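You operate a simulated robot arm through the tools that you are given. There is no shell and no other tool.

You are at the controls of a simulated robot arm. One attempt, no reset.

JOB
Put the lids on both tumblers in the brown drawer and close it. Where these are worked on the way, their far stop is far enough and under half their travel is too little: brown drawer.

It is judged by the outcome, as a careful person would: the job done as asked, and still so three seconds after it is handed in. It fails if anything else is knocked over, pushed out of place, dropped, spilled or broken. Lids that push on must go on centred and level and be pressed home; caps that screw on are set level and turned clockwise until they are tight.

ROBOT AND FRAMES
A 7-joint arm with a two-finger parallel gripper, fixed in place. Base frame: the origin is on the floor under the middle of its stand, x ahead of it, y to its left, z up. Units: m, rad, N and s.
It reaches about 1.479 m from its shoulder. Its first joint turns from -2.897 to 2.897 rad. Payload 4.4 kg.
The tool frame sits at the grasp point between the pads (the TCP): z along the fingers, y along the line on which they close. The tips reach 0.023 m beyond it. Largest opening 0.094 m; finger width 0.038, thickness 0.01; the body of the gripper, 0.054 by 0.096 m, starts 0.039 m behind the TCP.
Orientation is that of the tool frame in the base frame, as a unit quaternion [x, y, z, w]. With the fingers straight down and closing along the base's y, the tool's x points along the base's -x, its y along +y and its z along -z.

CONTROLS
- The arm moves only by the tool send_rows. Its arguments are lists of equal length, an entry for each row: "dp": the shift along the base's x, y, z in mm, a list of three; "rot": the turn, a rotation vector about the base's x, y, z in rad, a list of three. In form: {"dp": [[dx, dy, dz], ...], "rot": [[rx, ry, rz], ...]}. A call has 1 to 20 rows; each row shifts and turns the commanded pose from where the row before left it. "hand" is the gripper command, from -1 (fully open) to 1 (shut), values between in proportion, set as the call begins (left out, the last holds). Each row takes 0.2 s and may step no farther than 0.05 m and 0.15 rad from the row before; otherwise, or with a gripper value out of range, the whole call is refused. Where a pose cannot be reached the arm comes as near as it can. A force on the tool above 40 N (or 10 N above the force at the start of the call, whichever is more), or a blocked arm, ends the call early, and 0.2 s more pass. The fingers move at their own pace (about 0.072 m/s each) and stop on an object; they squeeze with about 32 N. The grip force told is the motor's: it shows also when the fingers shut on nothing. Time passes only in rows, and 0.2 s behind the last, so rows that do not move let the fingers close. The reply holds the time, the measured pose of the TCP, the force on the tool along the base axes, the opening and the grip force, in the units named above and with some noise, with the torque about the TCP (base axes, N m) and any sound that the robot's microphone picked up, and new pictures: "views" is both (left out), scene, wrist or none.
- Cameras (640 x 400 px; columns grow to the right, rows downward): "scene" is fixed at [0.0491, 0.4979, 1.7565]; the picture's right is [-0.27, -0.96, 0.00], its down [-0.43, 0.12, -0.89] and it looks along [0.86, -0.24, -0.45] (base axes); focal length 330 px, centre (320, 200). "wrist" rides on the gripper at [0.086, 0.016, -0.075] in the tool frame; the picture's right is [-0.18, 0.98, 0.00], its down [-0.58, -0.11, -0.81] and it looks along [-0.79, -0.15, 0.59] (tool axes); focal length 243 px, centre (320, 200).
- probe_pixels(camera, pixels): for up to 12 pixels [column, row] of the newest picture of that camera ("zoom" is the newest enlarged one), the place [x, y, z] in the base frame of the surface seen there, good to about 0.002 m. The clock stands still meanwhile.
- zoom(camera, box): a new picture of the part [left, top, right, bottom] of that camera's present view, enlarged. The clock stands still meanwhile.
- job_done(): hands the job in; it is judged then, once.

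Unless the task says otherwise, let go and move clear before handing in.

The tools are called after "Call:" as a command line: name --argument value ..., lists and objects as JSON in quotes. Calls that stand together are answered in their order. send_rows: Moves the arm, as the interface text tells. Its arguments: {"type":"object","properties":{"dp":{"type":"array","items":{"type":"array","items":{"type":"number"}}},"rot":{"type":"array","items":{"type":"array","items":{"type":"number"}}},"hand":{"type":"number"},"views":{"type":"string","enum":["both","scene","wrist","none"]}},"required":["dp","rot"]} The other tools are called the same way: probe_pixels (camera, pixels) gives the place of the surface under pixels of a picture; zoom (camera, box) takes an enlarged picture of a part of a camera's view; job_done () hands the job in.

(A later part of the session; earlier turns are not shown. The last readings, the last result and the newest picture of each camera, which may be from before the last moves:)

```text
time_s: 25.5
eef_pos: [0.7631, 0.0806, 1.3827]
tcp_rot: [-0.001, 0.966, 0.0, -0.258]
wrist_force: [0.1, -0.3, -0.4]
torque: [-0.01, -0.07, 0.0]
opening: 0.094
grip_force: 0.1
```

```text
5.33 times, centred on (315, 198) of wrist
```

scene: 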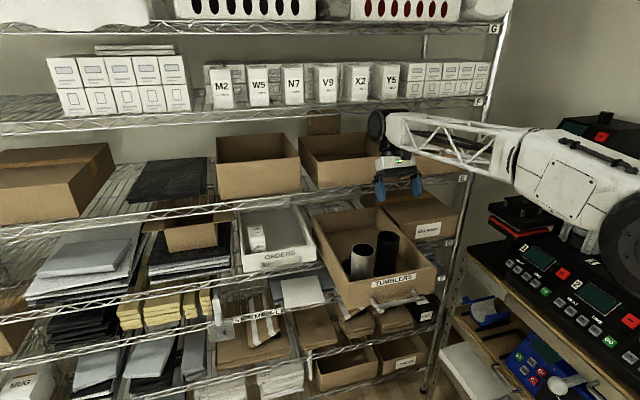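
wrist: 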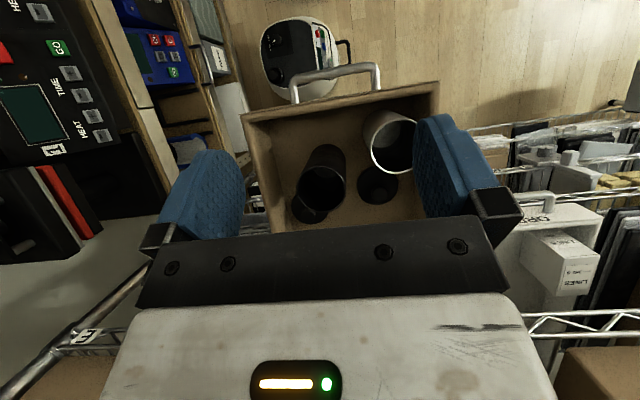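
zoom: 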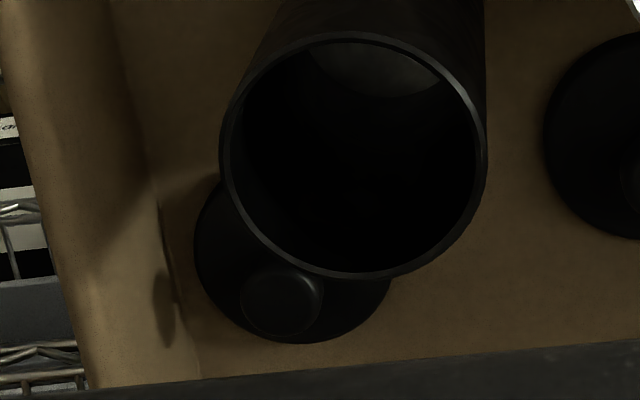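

The lids lie flat with knobs on top; I'll grasp them by these knobs. I'll probe the knob and disc edges of the black lid in this zoom first.

Call:
probe_pixels --camera "zoom" --pixels '[[283, 300], [245, 305], [318, 290], [290, 272], [275, 335], [195, 240], [388, 300], [280, 342], [205, 290], [355, 150], [222, 150], [486, 150]]'

Call:
zoom --camera "wrist" --box '[340, 140, 420, 220]'

```text
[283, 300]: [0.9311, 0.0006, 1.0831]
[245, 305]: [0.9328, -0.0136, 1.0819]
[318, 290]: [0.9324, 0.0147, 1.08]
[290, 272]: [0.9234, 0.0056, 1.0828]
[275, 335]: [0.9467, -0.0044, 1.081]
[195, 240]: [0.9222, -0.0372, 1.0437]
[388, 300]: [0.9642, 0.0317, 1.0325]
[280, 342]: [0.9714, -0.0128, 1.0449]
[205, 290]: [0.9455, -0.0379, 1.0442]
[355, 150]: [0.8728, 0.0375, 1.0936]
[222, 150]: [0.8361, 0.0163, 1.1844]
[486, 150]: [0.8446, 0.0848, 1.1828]
```

```text
5.00 times, centred on (380, 180) of wrist
```

zoom: 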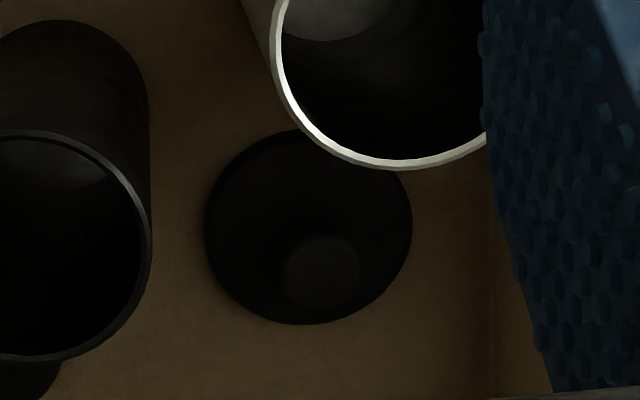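

The black lid's knob tops out at z≈1.083, centred near (0.933, 0.000), with its disc radius about 37 mm. Space near shelf E is tight, so I'll probe the arm's own wrist and camera from the scene view to learn their size, and then probe the white lid.

Call:
probe_pixels --camera "zoom" --pixels '[[325, 260], [285, 270], [358, 270], [325, 235], [318, 300], [208, 220], [411, 225], [300, 323], [280, 135], [385, 168], [285, 60], [150, 250]]'

Call:
zoom --camera "scene" --box '[350, 95, 480, 215]'

```text
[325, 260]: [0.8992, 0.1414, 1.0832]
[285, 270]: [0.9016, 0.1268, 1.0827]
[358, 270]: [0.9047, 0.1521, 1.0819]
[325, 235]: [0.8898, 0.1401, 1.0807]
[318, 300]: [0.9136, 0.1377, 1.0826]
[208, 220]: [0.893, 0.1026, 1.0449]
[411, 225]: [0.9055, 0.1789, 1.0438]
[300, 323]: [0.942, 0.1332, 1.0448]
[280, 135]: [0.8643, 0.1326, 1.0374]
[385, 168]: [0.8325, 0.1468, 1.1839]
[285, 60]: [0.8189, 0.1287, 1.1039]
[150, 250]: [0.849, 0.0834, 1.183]
```

```text
3.33 times, centred on (415, 155) of scene
```

zoom: 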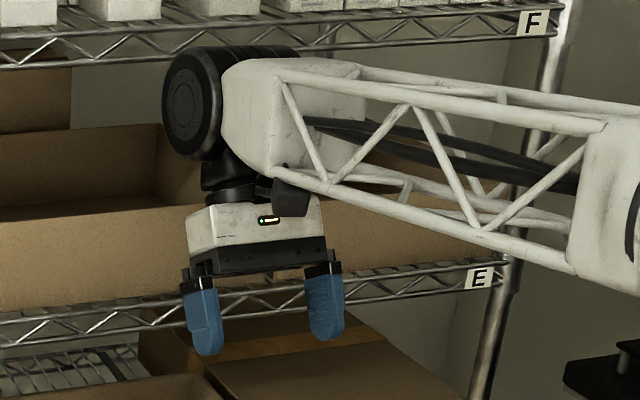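

Call:
probe_pixels --camera "zoom" --pixels '[[185, 105], [165, 105], [215, 100], [185, 55], [200, 158], [240, 180], [205, 180], [190, 225], [322, 225], [290, 195], [285, 170], [260, 60]]'

```text
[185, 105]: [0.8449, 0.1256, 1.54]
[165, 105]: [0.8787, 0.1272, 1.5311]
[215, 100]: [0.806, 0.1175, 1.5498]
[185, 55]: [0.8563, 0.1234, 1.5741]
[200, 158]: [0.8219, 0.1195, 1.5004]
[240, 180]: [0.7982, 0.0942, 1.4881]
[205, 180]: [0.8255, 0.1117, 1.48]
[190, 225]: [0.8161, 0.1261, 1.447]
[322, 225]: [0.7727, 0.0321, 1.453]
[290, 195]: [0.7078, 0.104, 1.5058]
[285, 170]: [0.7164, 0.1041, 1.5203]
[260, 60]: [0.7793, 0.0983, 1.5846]
```

The lids and their knobs: black lid at about (0.933, 0.000), white-side lid at about (0.903, 0.140), knob radius ≈13 mm. The wrist housing is about ±47 mm in x, which leaves roughly 10 mm to the shelf rail. Next I'll measure the tumbler rims precisely.

Call:
zoom --camera "scene" --box '[342, 225, 402, 265]'

```text
10.00 times, centred on (372, 245) of scene
```

zoom: 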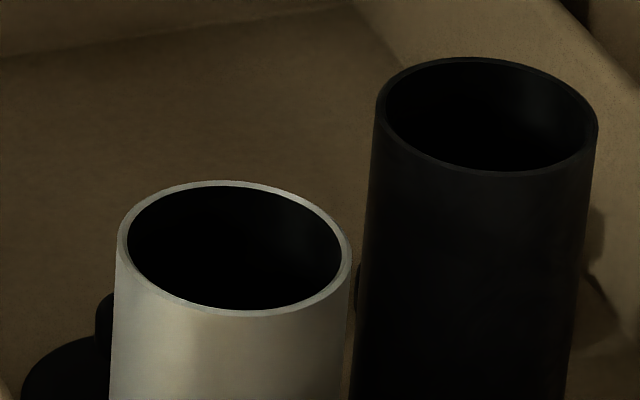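

Call:
probe_pixels --camera "zoom" --pixels '[[121, 240], [347, 265], [225, 184], [250, 312], [150, 200], [315, 210], [160, 288], [322, 298], [180, 187], [285, 191], [200, 304], [345, 240]]'

Call:
probe_pixels --camera "zoom" --pixels '[[381, 105], [593, 132], [470, 60], [510, 171], [400, 75], [570, 90], [420, 150], [570, 158], [440, 63], [530, 68], [460, 166], [592, 112]]'

```text
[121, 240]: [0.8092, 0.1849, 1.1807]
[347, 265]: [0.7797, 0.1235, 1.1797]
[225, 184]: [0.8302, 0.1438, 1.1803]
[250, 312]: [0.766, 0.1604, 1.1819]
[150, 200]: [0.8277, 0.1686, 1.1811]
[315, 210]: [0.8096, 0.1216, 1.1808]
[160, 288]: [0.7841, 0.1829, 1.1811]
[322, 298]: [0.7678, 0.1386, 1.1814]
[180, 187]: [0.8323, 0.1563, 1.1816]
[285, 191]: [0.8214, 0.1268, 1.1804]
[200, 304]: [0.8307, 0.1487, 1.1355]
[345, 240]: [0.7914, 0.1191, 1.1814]
```

```text
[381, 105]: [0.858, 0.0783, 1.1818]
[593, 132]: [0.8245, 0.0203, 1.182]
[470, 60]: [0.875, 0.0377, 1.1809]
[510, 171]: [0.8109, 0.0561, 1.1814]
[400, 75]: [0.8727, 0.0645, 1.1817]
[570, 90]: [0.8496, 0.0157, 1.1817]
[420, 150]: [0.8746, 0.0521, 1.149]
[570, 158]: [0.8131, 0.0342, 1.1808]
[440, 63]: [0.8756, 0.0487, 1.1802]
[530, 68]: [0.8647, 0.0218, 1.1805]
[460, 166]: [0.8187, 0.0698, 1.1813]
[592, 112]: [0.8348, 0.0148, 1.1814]
```

Circle fits give rim centres of about (0.799, 0.1525) for the white tumbler and (0.843, 0.049) for the black, both r≈0.0337 at z≈1.182. Now I'll set the hand vertical again and yaw it so it closes along x with the camera on the +y side.

Call:
send_rows --dp '[[0, -5, 0], [0, -5, 0], [0, -5, 0], [0, -5, 0], [3, -5, 0], [3, -5, 0], [3, -5, 0], [3, -5, 0], [3, -5, 0], [3, -5, 0], [3, -5, 0], [3, -5, 0], [3, -5, 0], [3, -5, 0], [3, -5, 0], [0, 0, 0]]' --rot '[[0, -0.13, 0], [0, -0.13, 0], [0, -0.13, 0], [0, -0.13, 0], [0, 0, -0.1428], [0, 0, -0.1428], [0, 0, -0.1428], [0, 0, -0.1428], [0, 0, -0.1428], [0, 0, -0.1428], [0, 0, -0.1428], [0, 0, -0.1428], [0, 0, -0.1428], [0, 0, -0.1428], [0, 0, -0.1428], [0, 0, 0]]' --hand -0.1

```text
time_s: 28.9
eef_pos: [0.7966, 0.0058, 1.3835]
tcp_rot: [0.707, 0.707, 0.001, 0.0]
wrist_force: [1.1, 0.3, 0.4]
torque: [-0.03, 0.0, 0.03]
opening: 0.0516
grip_force: 0.0
```

scene: 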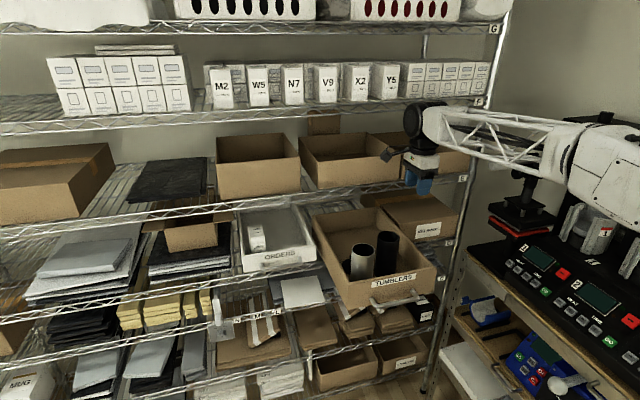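
wrist: 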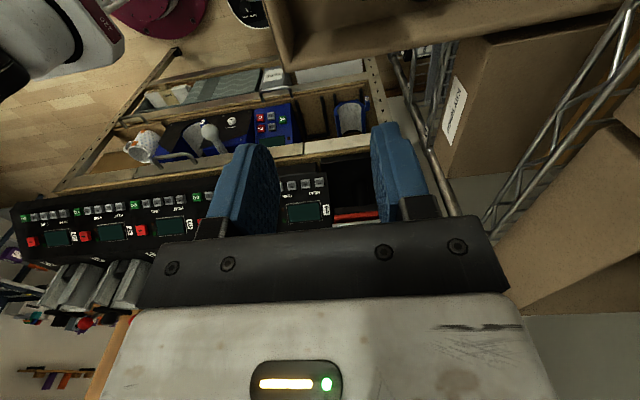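

The hand is vertical and closes along x now. I'll shift to the +y side so the wrist camera looks across the drawer for a second measurement of lids and tumblers.

Call:
send_rows --dp '[[10, 40, 0], [10, 40, -10], [10, 40, -10], [10, 40, -10], [12, 40, -10], [12, 40, -10], [0, 0, 0]]' --rot '[[0, 0, 0], [0, 0, 0], [0, 0, 0], [0, 0, 0], [0, 0, 0], [0, 0, 0], [0, 0, 0]]' --views "wrist"

Call:
zoom --camera "wrist" --box '[180, 0, 480, 190]'

```text
time_s: 30.5
eef_pos: [0.8605, 0.2464, 1.333]
tcp_rot: [0.707, 0.707, 0.001, 0.0]
wrist_force: [0.7, -0.6, -0.9]
torque: [-0.01, 0.01, 0.01]
opening: 0.0519
grip_force: 0.0
```

wrist: 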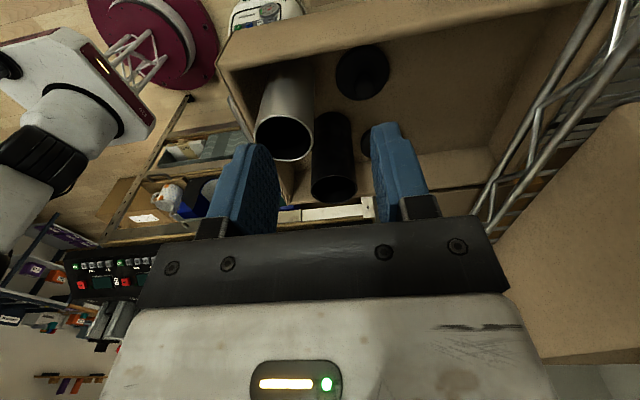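

```text
2.11 times, centred on (330, 95) of wrist
```

zoom: 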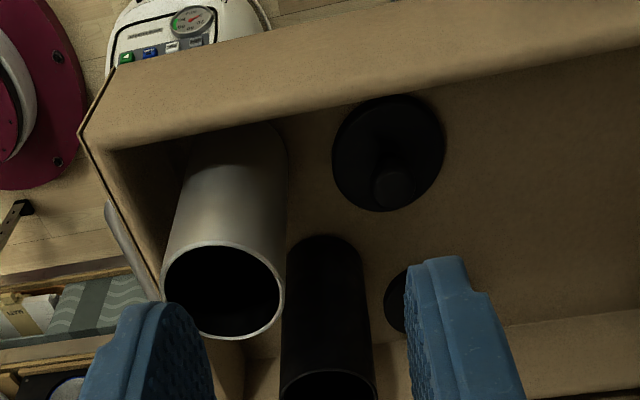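

Call:
zoom --camera "wrist" --box '[326, 36, 406, 106]'

```text
5.71 times, centred on (366, 71) of wrist
```

zoom: 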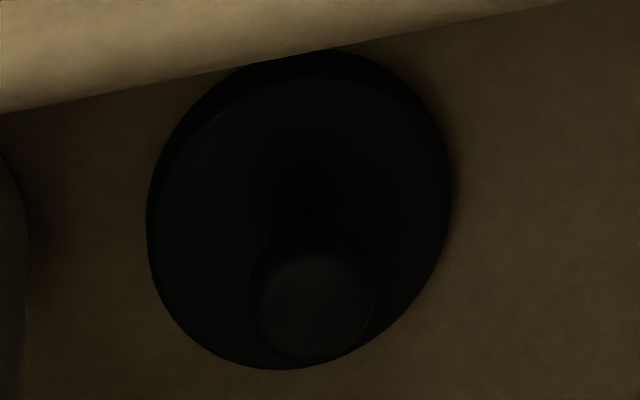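

Call:
probe_pixels --camera "zoom" --pixels '[[312, 305], [258, 300], [370, 300], [315, 258], [310, 352], [160, 200], [440, 200], [250, 365], [330, 80], [200, 110], [420, 110], [395, 320]]'

Call:
probe_pixels --camera "wrist" --pixels '[[257, 135], [285, 160], [311, 140], [284, 115], [330, 160], [312, 190], [356, 190], [335, 202], [330, 130], [262, 120], [304, 120], [298, 158]]'

```text
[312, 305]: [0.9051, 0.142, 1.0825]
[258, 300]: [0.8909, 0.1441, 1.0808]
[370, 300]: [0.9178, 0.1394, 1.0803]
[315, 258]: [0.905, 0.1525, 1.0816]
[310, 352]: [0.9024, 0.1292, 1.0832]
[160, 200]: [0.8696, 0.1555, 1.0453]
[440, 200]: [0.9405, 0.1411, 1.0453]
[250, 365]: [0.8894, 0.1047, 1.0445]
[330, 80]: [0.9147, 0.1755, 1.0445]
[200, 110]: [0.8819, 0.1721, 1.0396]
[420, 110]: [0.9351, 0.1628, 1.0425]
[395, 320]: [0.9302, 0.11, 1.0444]
```

```text
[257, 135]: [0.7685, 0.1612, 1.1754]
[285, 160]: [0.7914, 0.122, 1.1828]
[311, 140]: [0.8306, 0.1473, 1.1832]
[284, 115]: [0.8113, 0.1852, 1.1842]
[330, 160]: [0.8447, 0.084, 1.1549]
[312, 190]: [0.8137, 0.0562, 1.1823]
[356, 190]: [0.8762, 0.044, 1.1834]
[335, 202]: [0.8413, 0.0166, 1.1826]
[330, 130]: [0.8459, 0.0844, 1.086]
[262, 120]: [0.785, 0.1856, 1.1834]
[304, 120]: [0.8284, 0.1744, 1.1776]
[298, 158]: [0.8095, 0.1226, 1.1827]
```

The side view agrees: the white-side lid's knob is at (0.904, 0.1405) with its top at z≈1.082. I'll move above it and come partway down.

Call:
send_rows --dp '[[15, -36, -18], [15, -36, -18], [13.2, -34, -17], [0, 0, -30], [0, 0, -30], [0, 0, -30], [0, 0, -30], [0, 0, 0]]' --rot '[[0, 0, 0], [0, 0, 0], [0, 0, 0], [0, 0, 0], [0, 0, 0], [0, 0, 0], [0, 0, 0], [0, 0, 0]]'

Call:
zoom --camera "wrist" --box '[220, 40, 440, 230]'

Call:
zoom --camera "scene" --box '[300, 140, 450, 290]'

```text
time_s: 32.3
eef_pos: [0.9045, 0.1388, 1.1603]
tcp_rot: [0.707, 0.708, 0.001, 0.0]
wrist_force: [-0.1, 0.5, 0.1]
torque: [0.0, 0.0, 0.02]
opening: 0.0516
grip_force: 0.1
```

scene: 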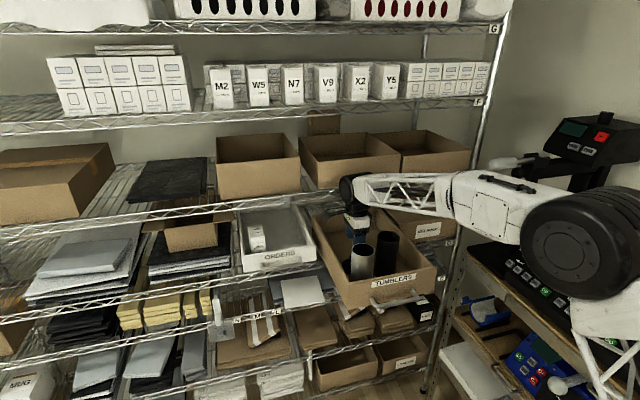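
wrist: 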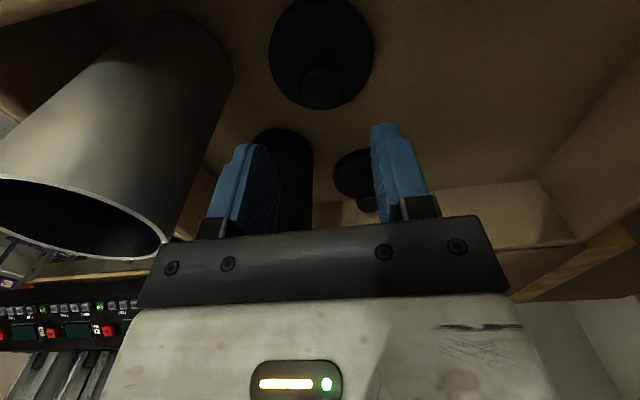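

```text
2.11 times, centred on (330, 135) of wrist
```

zoom: 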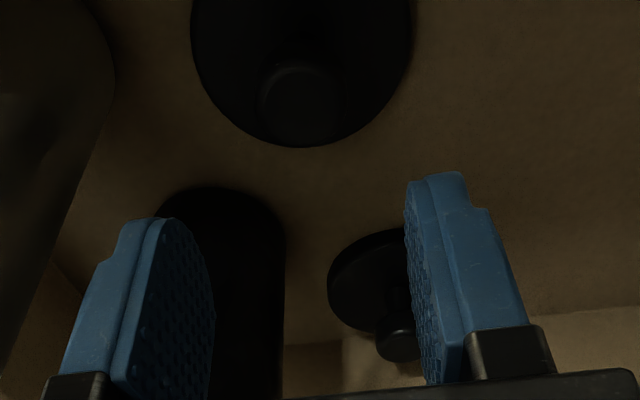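

```text
2.67 times, centred on (375, 215) of scene
```

zoom: 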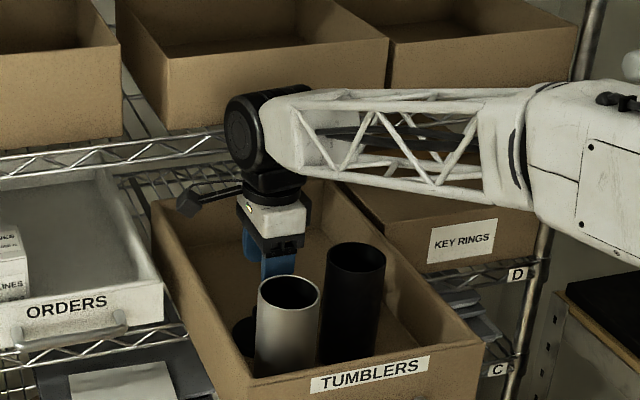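

The knob (wrist about (320,88)) lies centred between the fingers. I'll descend to the knob slowly, trimming y by +1.5 mm.

Call:
send_rows --dp '[[0, 1.5, -20], [0, 0, -20], [0, 0, -20], [0, 0, -12], [0, 0, -10], [0, 0, 0]]' --rot '[[0, 0, 0], [0, 0, 0], [0, 0, 0], [0, 0, 0], [0, 0, 0], [0, 0, 0]]'

Call:
zoom --camera "wrist" --box '[220, 70, 440, 240]'

```text
time_s: 33.7
eef_pos: [0.9038, 0.1398, 1.079]
tcp_rot: [0.707, 0.707, 0.001, 0.001]
wrist_force: [0.1, 0.3, 0.1]
torque: [-0.01, -0.01, 0.01]
opening: 0.0518
grip_force: 0.0
```

scene: 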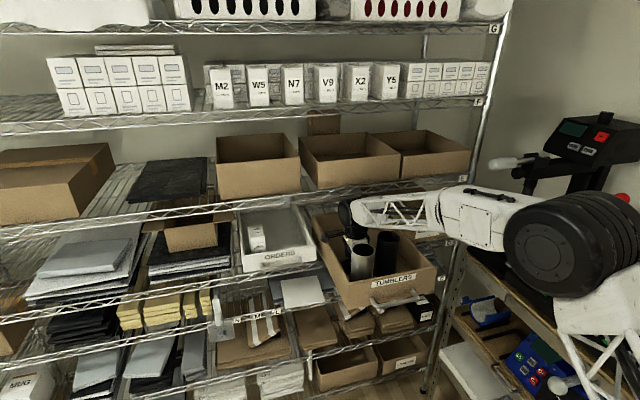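
wrist: 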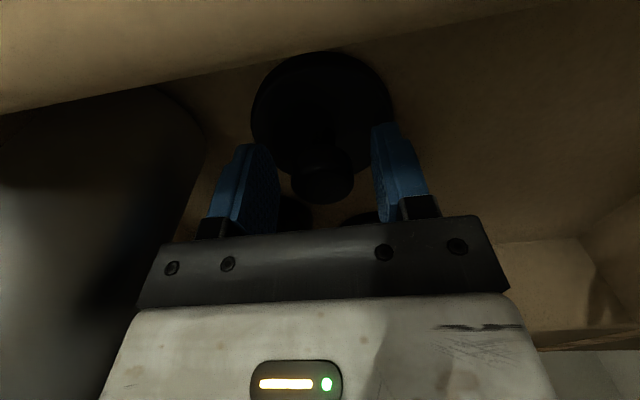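

```text
2.35 times, centred on (330, 155) of wrist
```

zoom: 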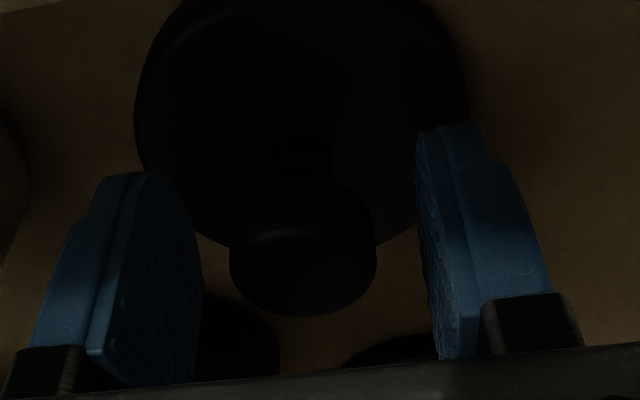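

The knob (wrist about (320,175)) sits between the pads, roughly centred. I'll probe it at this close range for its exact offset before closing.

Call:
probe_pixels --camera "zoom" --pixels '[[303, 265], [235, 260], [370, 260], [303, 312], [300, 235], [303, 225], [140, 120], [462, 110], [300, 160], [300, 10]]'

```text
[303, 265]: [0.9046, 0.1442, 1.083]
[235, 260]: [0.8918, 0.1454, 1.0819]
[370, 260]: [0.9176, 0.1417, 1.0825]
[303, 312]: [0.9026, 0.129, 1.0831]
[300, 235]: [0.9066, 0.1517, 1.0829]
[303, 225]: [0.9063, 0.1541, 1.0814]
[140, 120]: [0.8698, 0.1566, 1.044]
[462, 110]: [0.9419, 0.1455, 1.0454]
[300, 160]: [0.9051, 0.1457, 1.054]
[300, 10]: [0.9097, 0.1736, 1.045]
```

The knob centre reads (0.9047, 0.1415) against the TCP at (0.9038, 0.1398). I'll trim by (+0.8, +1.5) mm and close on the knob.

Call:
send_rows --dp '[[0.8, 1.5, -1], [0, 0, 0]]' --rot '[[0, 0, 0], [0, 0, 0]]' --views "none"

Call:
send_rows --dp '[[0, 0, 0], [0, 0, 0], [0, 0, 0]]' --rot '[[0, 0, 0], [0, 0, 0], [0, 0, 0]]' --hand 1 --views "wrist"

```text
time_s: 34.3
eef_pos: [0.904, 0.142, 1.0778]
tcp_rot: [0.706, 0.708, 0.002, 0.0]
wrist_force: [0.3, -1.1, 1.2]
torque: [-0.01, -0.02, -0.01]
opening: 0.0516
grip_force: 0.0
```

```text
time_s: 35.1
eef_pos: [0.9049, 0.1421, 1.0787]
tcp_rot: [0.706, 0.708, 0.002, 0.0]
wrist_force: [0.0, 0.1, 0.5]
torque: [0.0, -0.04, 0.01]
opening: 0.0278
grip_force: 32.3
```

wrist: 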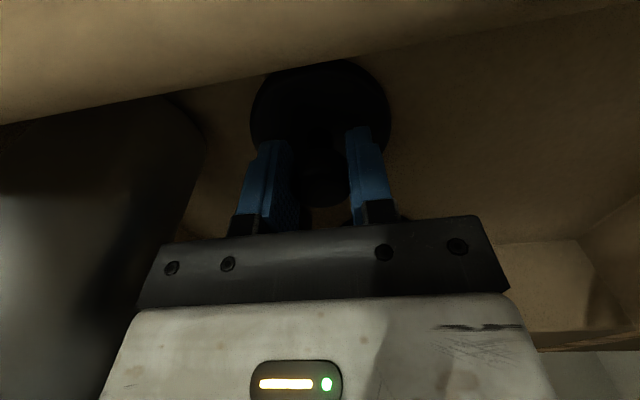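

The knob is gripped (opening 27.8 mm, 32 N). I'll lift straight up, clear of the tumbler rims.

Call:
send_rows --dp '[[0, 0, 8], [0, 0, 15], [0, 0, 25], [0, 0, 30], [0, 0, 35], [0, 0, 35], [0, 0, 30], [0, 0, 20], [0, 0, 0]]' --rot '[[0, 0, 0], [0, 0, 0], [0, 0, 0], [0, 0, 0], [0, 0, 0], [0, 0, 0], [0, 0, 0], [0, 0, 0], [0, 0, 0]]'

Call:
zoom --camera "scene" --box '[310, 150, 440, 280]'

Call:
zoom --camera "wrist" --box '[200, 30, 440, 230]'

```text
time_s: 37.1
eef_pos: [0.9055, 0.1425, 1.276]
tcp_rot: [0.706, 0.708, 0.002, 0.0]
wrist_force: [-0.2, -0.5, -1.0]
torque: [-0.04, 0.02, 0.0]
opening: 0.0277
grip_force: 31.7
```

scene: 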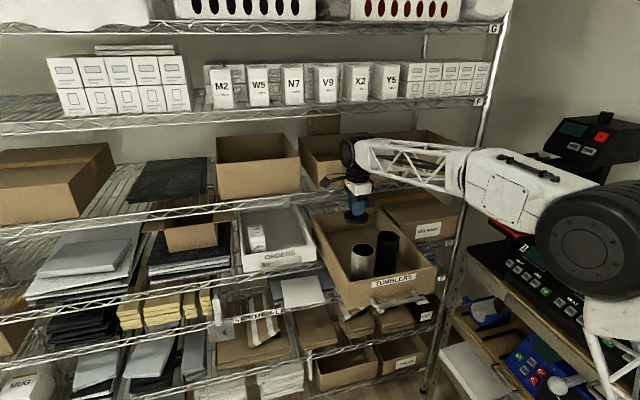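
wrist: 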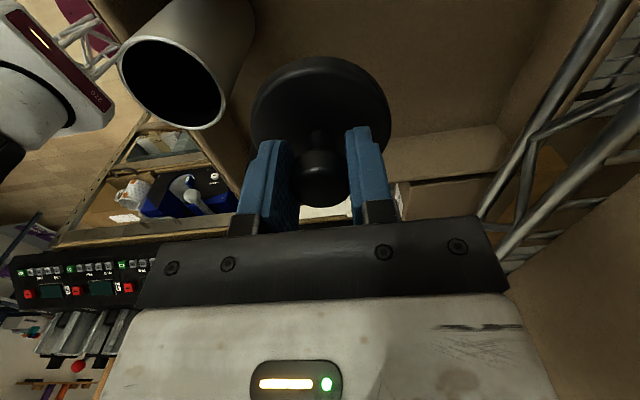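

```text
3.08 times, centred on (375, 215) of scene
```

zoom: 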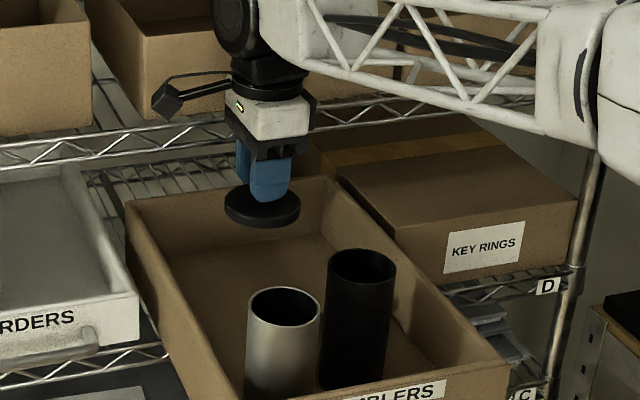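

```text
2.00 times, centred on (320, 130) of wrist
```

zoom: 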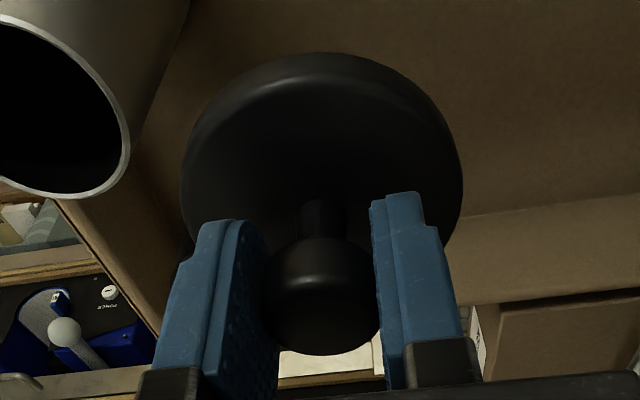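

The lid is held cleanly, and it looks level. I'll probe its disc for level and its centre relative to the TCP.

Call:
probe_pixels --camera "zoom" --pixels '[[210, 150], [435, 150], [320, 80], [270, 100], [390, 100], [290, 210], [360, 210], [186, 170], [460, 170], [320, 56], [322, 290], [250, 70]]'

Call:
zoom --camera "scene" --box '[340, 195, 390, 230]'

```text
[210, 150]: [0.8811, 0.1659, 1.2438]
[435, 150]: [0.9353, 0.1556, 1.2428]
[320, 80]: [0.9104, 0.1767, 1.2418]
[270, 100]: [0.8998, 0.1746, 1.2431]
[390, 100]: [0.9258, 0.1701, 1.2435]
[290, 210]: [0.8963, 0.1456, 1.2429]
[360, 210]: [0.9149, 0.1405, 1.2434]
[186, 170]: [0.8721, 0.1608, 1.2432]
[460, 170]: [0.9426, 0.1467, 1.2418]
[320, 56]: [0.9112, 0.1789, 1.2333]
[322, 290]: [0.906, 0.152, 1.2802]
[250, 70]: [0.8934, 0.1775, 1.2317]
```

```text
11.43 times, centred on (365, 212) of scene
```

zoom: 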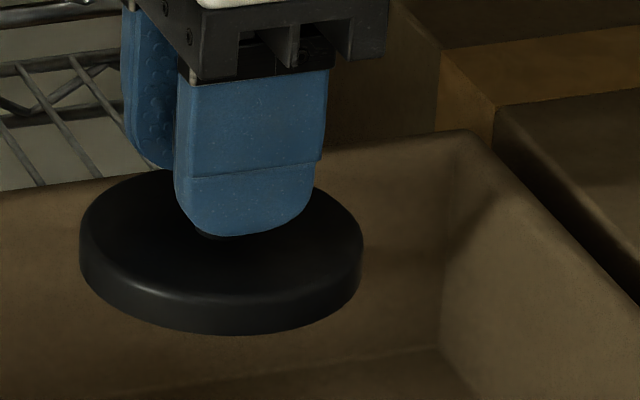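

The lid disc is level within about 1 mm (z≈1.2425 all round) and centred on the TCP, 33 mm below it. I'll re-measure the white tumbler rim from this wrist view.

Call:
zoom --camera "wrist" --box '[105, 30, 245, 135]'

```text
3.81 times, centred on (175, 82) of wrist
```

zoom: 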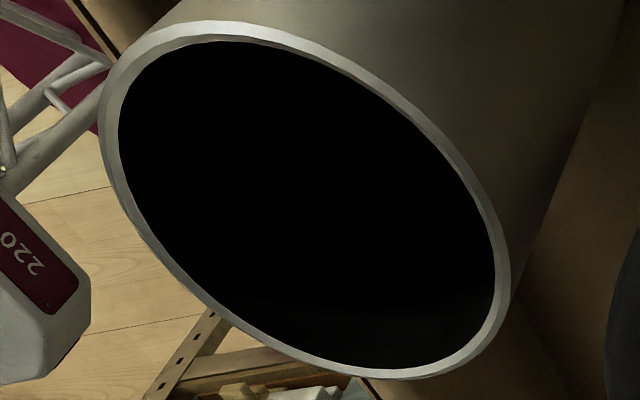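

Call:
probe_pixels --camera "zoom" --pixels '[[110, 140], [140, 60], [220, 29], [330, 59], [420, 115], [480, 185], [503, 260], [490, 330], [420, 372], [320, 355], [210, 292], [140, 215]]'

```text
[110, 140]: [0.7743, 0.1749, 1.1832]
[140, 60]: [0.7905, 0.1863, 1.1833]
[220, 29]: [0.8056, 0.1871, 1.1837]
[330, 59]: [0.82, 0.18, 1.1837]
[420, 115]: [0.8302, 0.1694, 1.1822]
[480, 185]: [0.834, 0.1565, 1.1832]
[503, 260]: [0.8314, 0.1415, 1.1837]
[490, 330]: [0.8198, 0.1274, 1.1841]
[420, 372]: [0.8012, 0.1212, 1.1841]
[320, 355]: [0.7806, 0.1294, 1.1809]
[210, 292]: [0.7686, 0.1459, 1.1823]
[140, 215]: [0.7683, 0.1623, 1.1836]
```

The rim fit from this wrist view is excellent: centre (0.8008, 0.1543), radius 0.033, z≈1.1835. I'll carry the lid over it and stop about 14 mm above the rim to check alignment.

Call:
send_rows --dp '[[-20, 3, 0], [-30, 3, 0], [-30, 3, 0], [-25, 2.7, 0], [0, 0, -12], [0, 0, -14], [0, 0, 0]]' --rot '[[0, 0, 0], [0, 0, 0], [0, 0, 0], [0, 0, 0], [0, 0, 0], [0, 0, 0], [0, 0, 0]]'

Call:
zoom --camera "wrist" --box '[220, 30, 420, 190]'

Call:
zoom --camera "scene" --box '[335, 215, 405, 270]'

```text
time_s: 38.7
eef_pos: [0.7993, 0.1547, 1.2485]
tcp_rot: [0.707, 0.707, 0.001, 0.0]
wrist_force: [0.4, -0.5, -0.5]
torque: [-0.02, 0.01, 0.03]
opening: 0.0278
grip_force: 31.8
```

scene: 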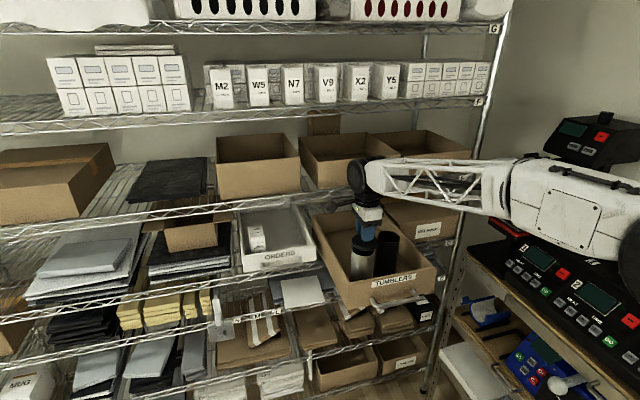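
wrist: 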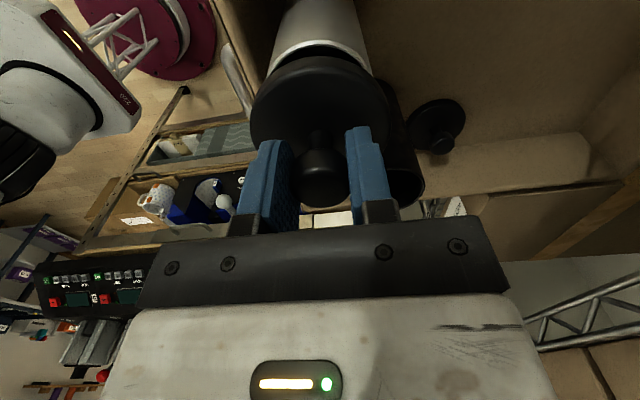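

```text
2.50 times, centred on (320, 110) of wrist
```

zoom: 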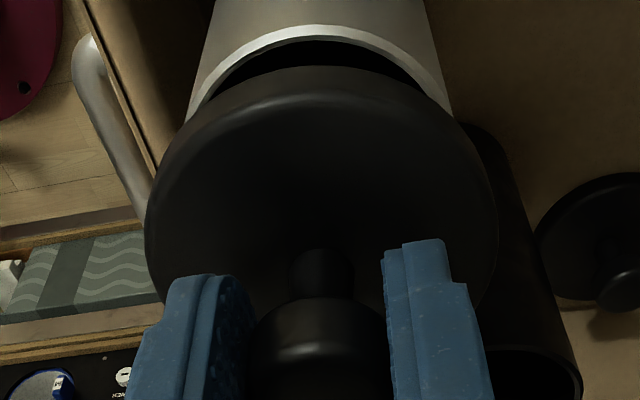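

```text
7.27 times, centred on (370, 242) of scene
```

zoom: 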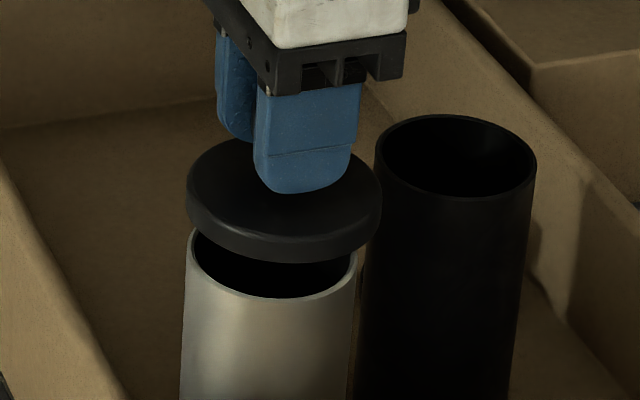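

Lid and rim are both visible in this scene zoom. I'll probe points on each with the same camera to compare their centres directly.

Call:
probe_pixels --camera "zoom" --pixels '[[192, 255], [355, 265], [265, 294], [210, 282], [320, 288], [193, 180], [378, 190], [240, 236], [330, 237], [210, 215], [365, 215], [290, 242]]'

Call:
probe_pixels --camera "wrist" --pixels '[[318, 42], [297, 48], [345, 47], [368, 68], [280, 60], [355, 52], [287, 54], [255, 100], [386, 100], [320, 72], [270, 80], [372, 80]]'

```text
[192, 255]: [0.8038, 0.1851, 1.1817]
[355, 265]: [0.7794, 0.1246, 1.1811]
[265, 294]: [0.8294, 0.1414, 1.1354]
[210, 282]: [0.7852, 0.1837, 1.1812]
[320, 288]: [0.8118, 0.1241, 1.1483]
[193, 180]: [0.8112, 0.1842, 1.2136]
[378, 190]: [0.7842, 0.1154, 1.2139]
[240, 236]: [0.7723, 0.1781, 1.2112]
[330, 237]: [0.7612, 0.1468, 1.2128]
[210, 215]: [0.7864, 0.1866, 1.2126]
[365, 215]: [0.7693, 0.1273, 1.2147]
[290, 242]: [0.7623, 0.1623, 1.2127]
```

```text
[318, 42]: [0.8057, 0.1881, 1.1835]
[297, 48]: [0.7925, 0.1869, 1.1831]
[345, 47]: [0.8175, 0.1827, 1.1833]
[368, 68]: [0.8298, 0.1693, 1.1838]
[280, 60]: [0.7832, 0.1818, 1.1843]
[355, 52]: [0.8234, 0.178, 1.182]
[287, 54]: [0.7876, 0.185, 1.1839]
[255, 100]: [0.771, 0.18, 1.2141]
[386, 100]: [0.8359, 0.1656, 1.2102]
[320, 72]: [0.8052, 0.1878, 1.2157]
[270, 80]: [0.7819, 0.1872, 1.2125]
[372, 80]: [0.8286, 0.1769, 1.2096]
```

The lid is about 1.2 mm low in x and within 0.5 mm in y relative to the rim. I'll trim (+1.2, +0.3) mm and lower until the lid bottom nearly touches the rim.

Call:
send_rows --dp '[[1.2, 0.3, 0], [0, 0, -6], [0, 0, -5], [0, 0, -3], [0, 0, 0]]' --rot '[[0, 0, 0], [0, 0, 0], [0, 0, 0], [0, 0, 0], [0, 0, 0]]' --views "both"

Call:
zoom --camera "scene" --box '[340, 220, 400, 265]'

Call:
zoom --camera "wrist" --box '[230, 20, 410, 150]'

```text
time_s: 39.9
eef_pos: [0.8016, 0.1547, 1.2356]
tcp_rot: [0.707, 0.708, 0.001, 0.0]
wrist_force: [0.2, -0.6, -0.2]
torque: [-0.01, 0.0, -0.01]
opening: 0.0279
grip_force: 31.5
```

scene: 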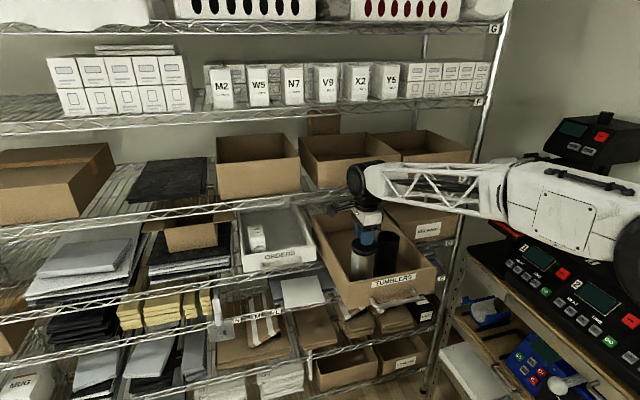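
wrist: 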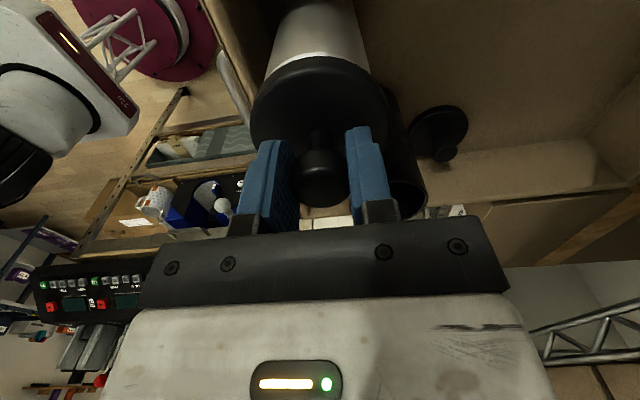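

```text
8.89 times, centred on (370, 242) of scene
```

zoom: 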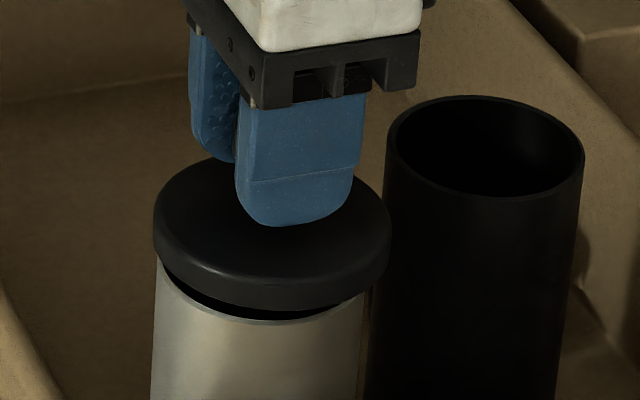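

```text
3.08 times, centred on (320, 85) of wrist
```

zoom: 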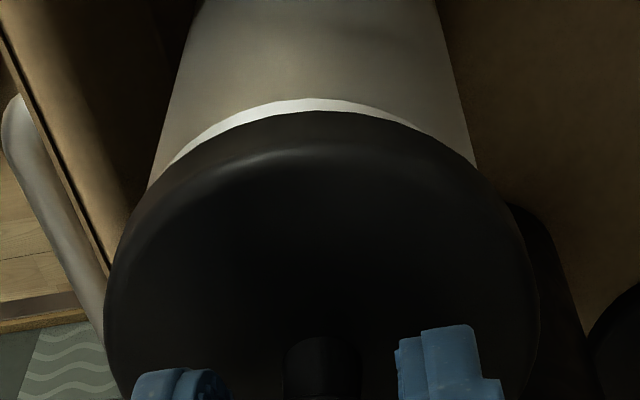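

The lid hovers about 5 mm over the rim. To check lateral centring, I'll zoom in further from both cameras.

Call:
zoom --camera "scene" --box '[350, 236, 386, 262]'

Call:
zoom --camera "wrist" --box '[245, 40, 395, 130]'

```text
15.38 times, centred on (368, 249) of scene
```

zoom: 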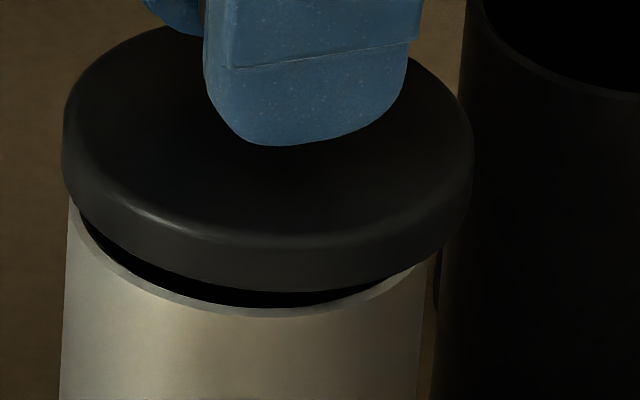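

```text
4.27 times, centred on (320, 85) of wrist
```

zoom: 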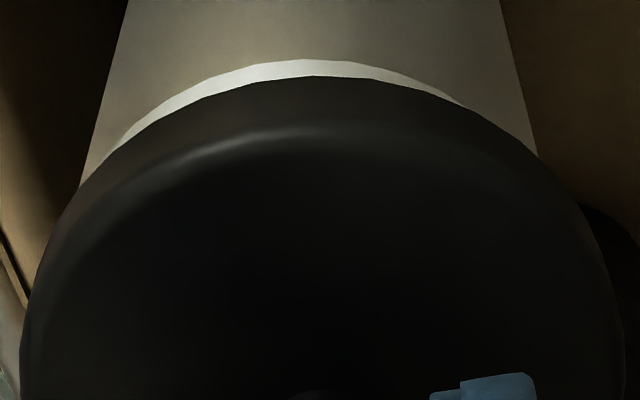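

Both zooms suggest the lid sits slightly off: about 0.8 mm high in x and about 2.5 mm low in y relative to the tumbler. I'll trim (-0.8, +2.5) mm and look again before touching.

Call:
send_rows --dp '[[-0.8, 2.5, 0], [0, 0, 0]]' --rot '[[0, 0, 0], [0, 0, 0]]' --views "both"

Call:
zoom --camera "wrist" --box '[245, 40, 395, 130]'

Call:
zoom --camera "scene" --box '[350, 236, 386, 262]'

```text
time_s: 40.5
eef_pos: [0.8005, 0.1574, 1.2347]
tcp_rot: [0.706, 0.708, 0.001, 0.0]
wrist_force: [0.7, -0.4, -0.7]
torque: [0.01, -0.02, -0.01]
opening: 0.0278
grip_force: 32.2
```

scene: 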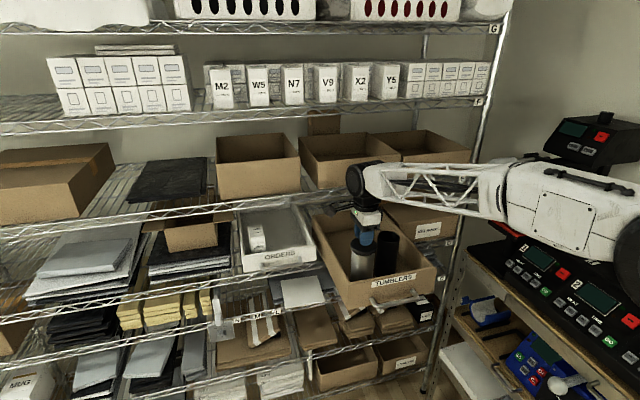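
wrist: 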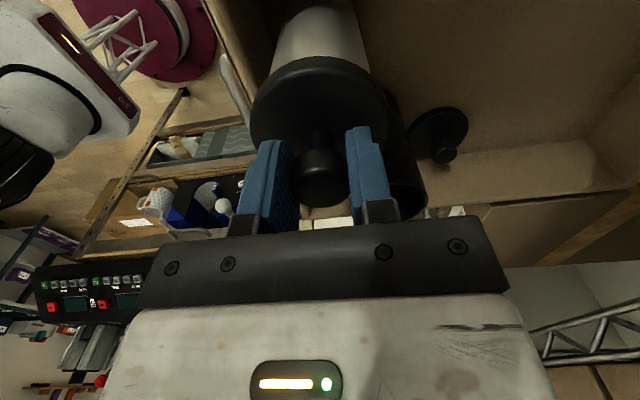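

```text
4.27 times, centred on (320, 85) of wrist
```

zoom: 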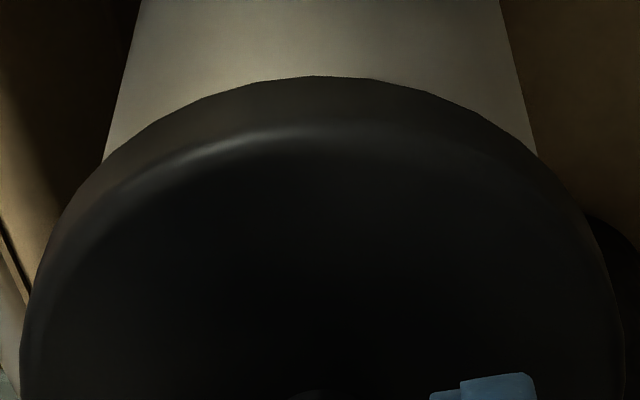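

```text
15.38 times, centred on (368, 249) of scene
```

zoom: 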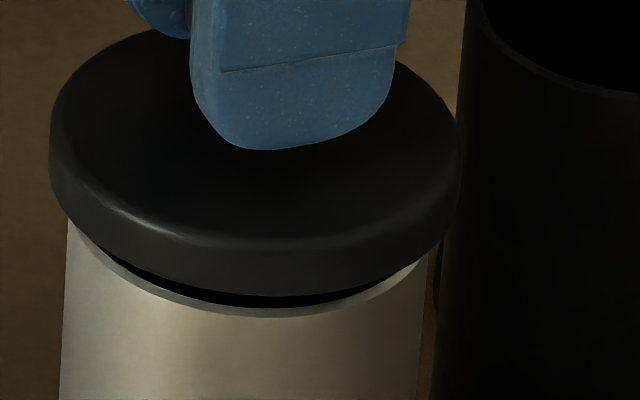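

Now they agree: in the wrist zoom the lid (22–625) and tumbler (105–538) share centre ≈322, and the scene zoom shows the lid centred within 0.5 mm. I'll lower gently to first contact.

Call:
send_rows --dp '[[0, 0, -2], [0, 0, -2], [0, 0, -1.5], [0, 0, -1.5], [0, 0, 0]]' --rot '[[0, 0, 0], [0, 0, 0], [0, 0, 0], [0, 0, 0], [0, 0, 0]]' --views "none"

Call:
zoom --camera "scene" --box '[350, 236, 386, 262]'

```text
time_s: 41.7
eef_pos: [0.8, 0.1577, 1.2268]
tcp_rot: [0.706, 0.708, 0.001, 0.0]
wrist_force: [-0.7, 0.5, -0.9]
torque: [0.02, 0.0, -0.04]
opening: 0.0279
grip_force: 31.7
```

```text
15.38 times, centred on (368, 249) of scene
```

zoom: 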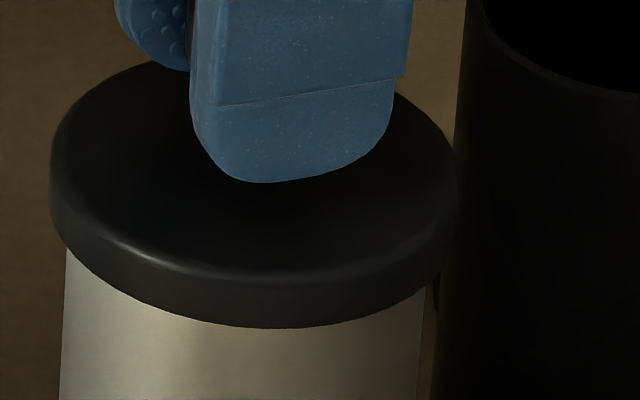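

With no contact force at z=1.2268, the lid skirt is already passing over the rim. I'll go on lowering in small steps.

Call:
send_rows --dp '[[0, 0, -1.5], [0, 0, -1.5], [0, 0, -1.5], [0, 0, -1.5], [0, 0, 0]]' --rot '[[0, 0, 0], [0, 0, 0], [0, 0, 0], [0, 0, 0], [0, 0, 0]]' --views "none"

Call:
zoom --camera "scene" --box '[350, 236, 386, 262]'

```text
time_s: 42.9
eef_pos: [0.8007, 0.156, 1.2225]
tcp_rot: [0.706, 0.708, 0.001, 0.0]
wrist_force: [-0.9, 0.3, 0.3]
torque: [0.05, 0.04, -0.06]
opening: 0.0278
grip_force: 31.8
```

```text
15.38 times, centred on (368, 249) of scene
```

zoom: 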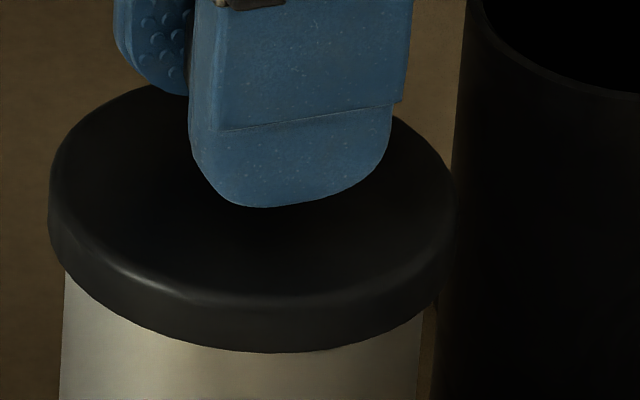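

The lid keeps sinking without force (lid top ≈1.1895, only 6 mm above rim height). I'll continue down until it meets resistance.

Call:
send_rows --dp '[[0, 0, -1], [0, 0, -1], [0, 0, -1], [0, 0, -1], [0, 0, 0]]' --rot '[[0, 0, 0], [0, 0, 0], [0, 0, 0], [0, 0, 0], [0, 0, 0]]' --views "none"

Call:
zoom --camera "scene" --box '[350, 236, 386, 262]'

```text
time_s: 44.1
eef_pos: [0.8009, 0.1568, 1.2228]
tcp_rot: [0.707, 0.708, 0.002, 0.001]
wrist_force: [-0.2, -0.6, 4.9]
torque: [-0.1, 0.01, 0.0]
opening: 0.028
grip_force: 32.0
heard: snap
stopped in row 5: the force on the tool passed its limit at 41 N (the readings are from after the stop); the commanded pose is now the measured one
```

```text
15.38 times, centred on (368, 249) of scene
```

zoom: 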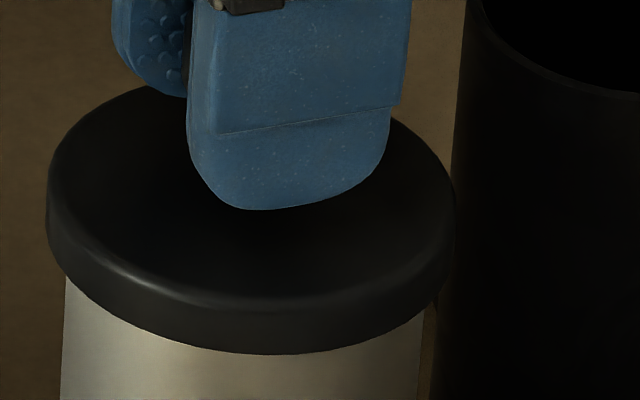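

A "snap" was heard as the force hit 41 N, so the lid is pressed home on the white tumbler. I'll open the fingers and lift clear.

Call:
send_rows --dp '[[0, 0, 0], [0, 0, 0], [0, 0, 0]]' --rot '[[0, 0, 0], [0, 0, 0], [0, 0, 0]]' --hand -0.1 --views "none"

Call:
send_rows --dp '[[0, 0, 10], [0, 0, 20], [0, 0, 30], [0, 0, 30], [0, 0, 20], [0, 0, 0]]' --rot '[[0, 0, 0], [0, 0, 0], [0, 0, 0], [0, 0, 0], [0, 0, 0], [0, 0, 0]]' --views "both"

Call:
zoom --camera "scene" --box '[340, 220, 400, 265]'

Call:
zoom --camera "wrist" --box '[220, 0, 480, 180]'

```text
time_s: 44.9
eef_pos: [0.7993, 0.1574, 1.2212]
tcp_rot: [0.706, 0.708, 0.003, 0.001]
wrist_force: [0.0, -0.2, 0.0]
torque: [0.02, 0.0, 0.0]
opening: 0.0517
grip_force: 0.1
```

```text
time_s: 46.3
eef_pos: [0.8001, 0.1562, 1.3315]
tcp_rot: [0.707, 0.707, 0.003, 0.002]
wrist_force: [-0.2, 0.1, 0.1]
torque: [-0.01, -0.02, -0.01]
opening: 0.0517
grip_force: 0.0
```

scene: 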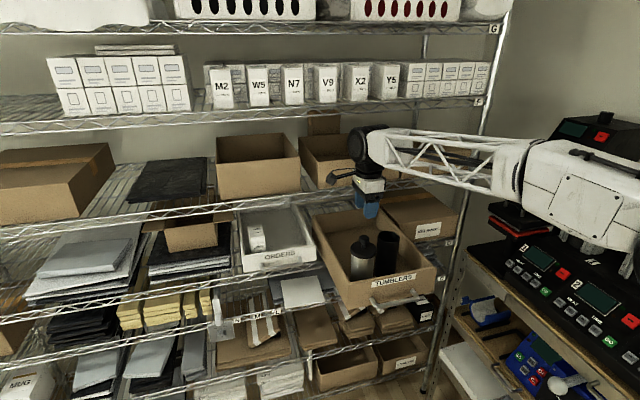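
wrist: 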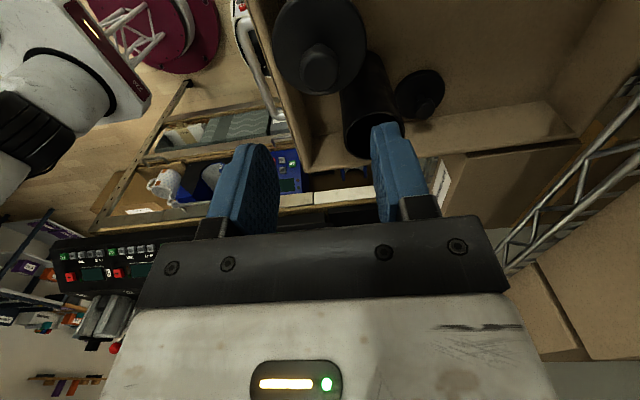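

```text
8.89 times, centred on (370, 242) of scene
```

zoom: 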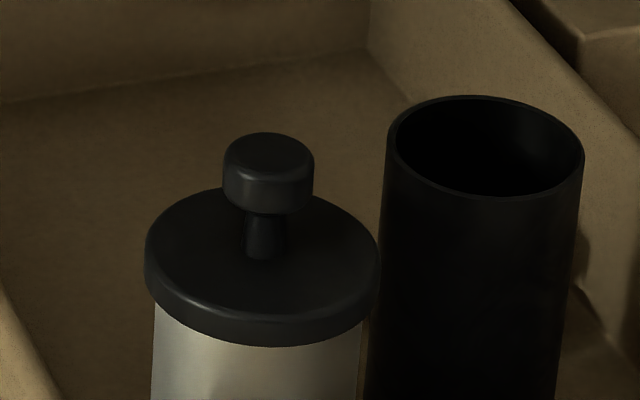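

```text
2.22 times, centred on (350, 90) of wrist
```

zoom: 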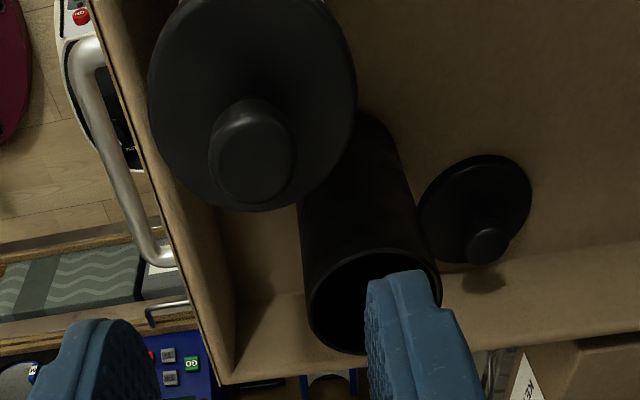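

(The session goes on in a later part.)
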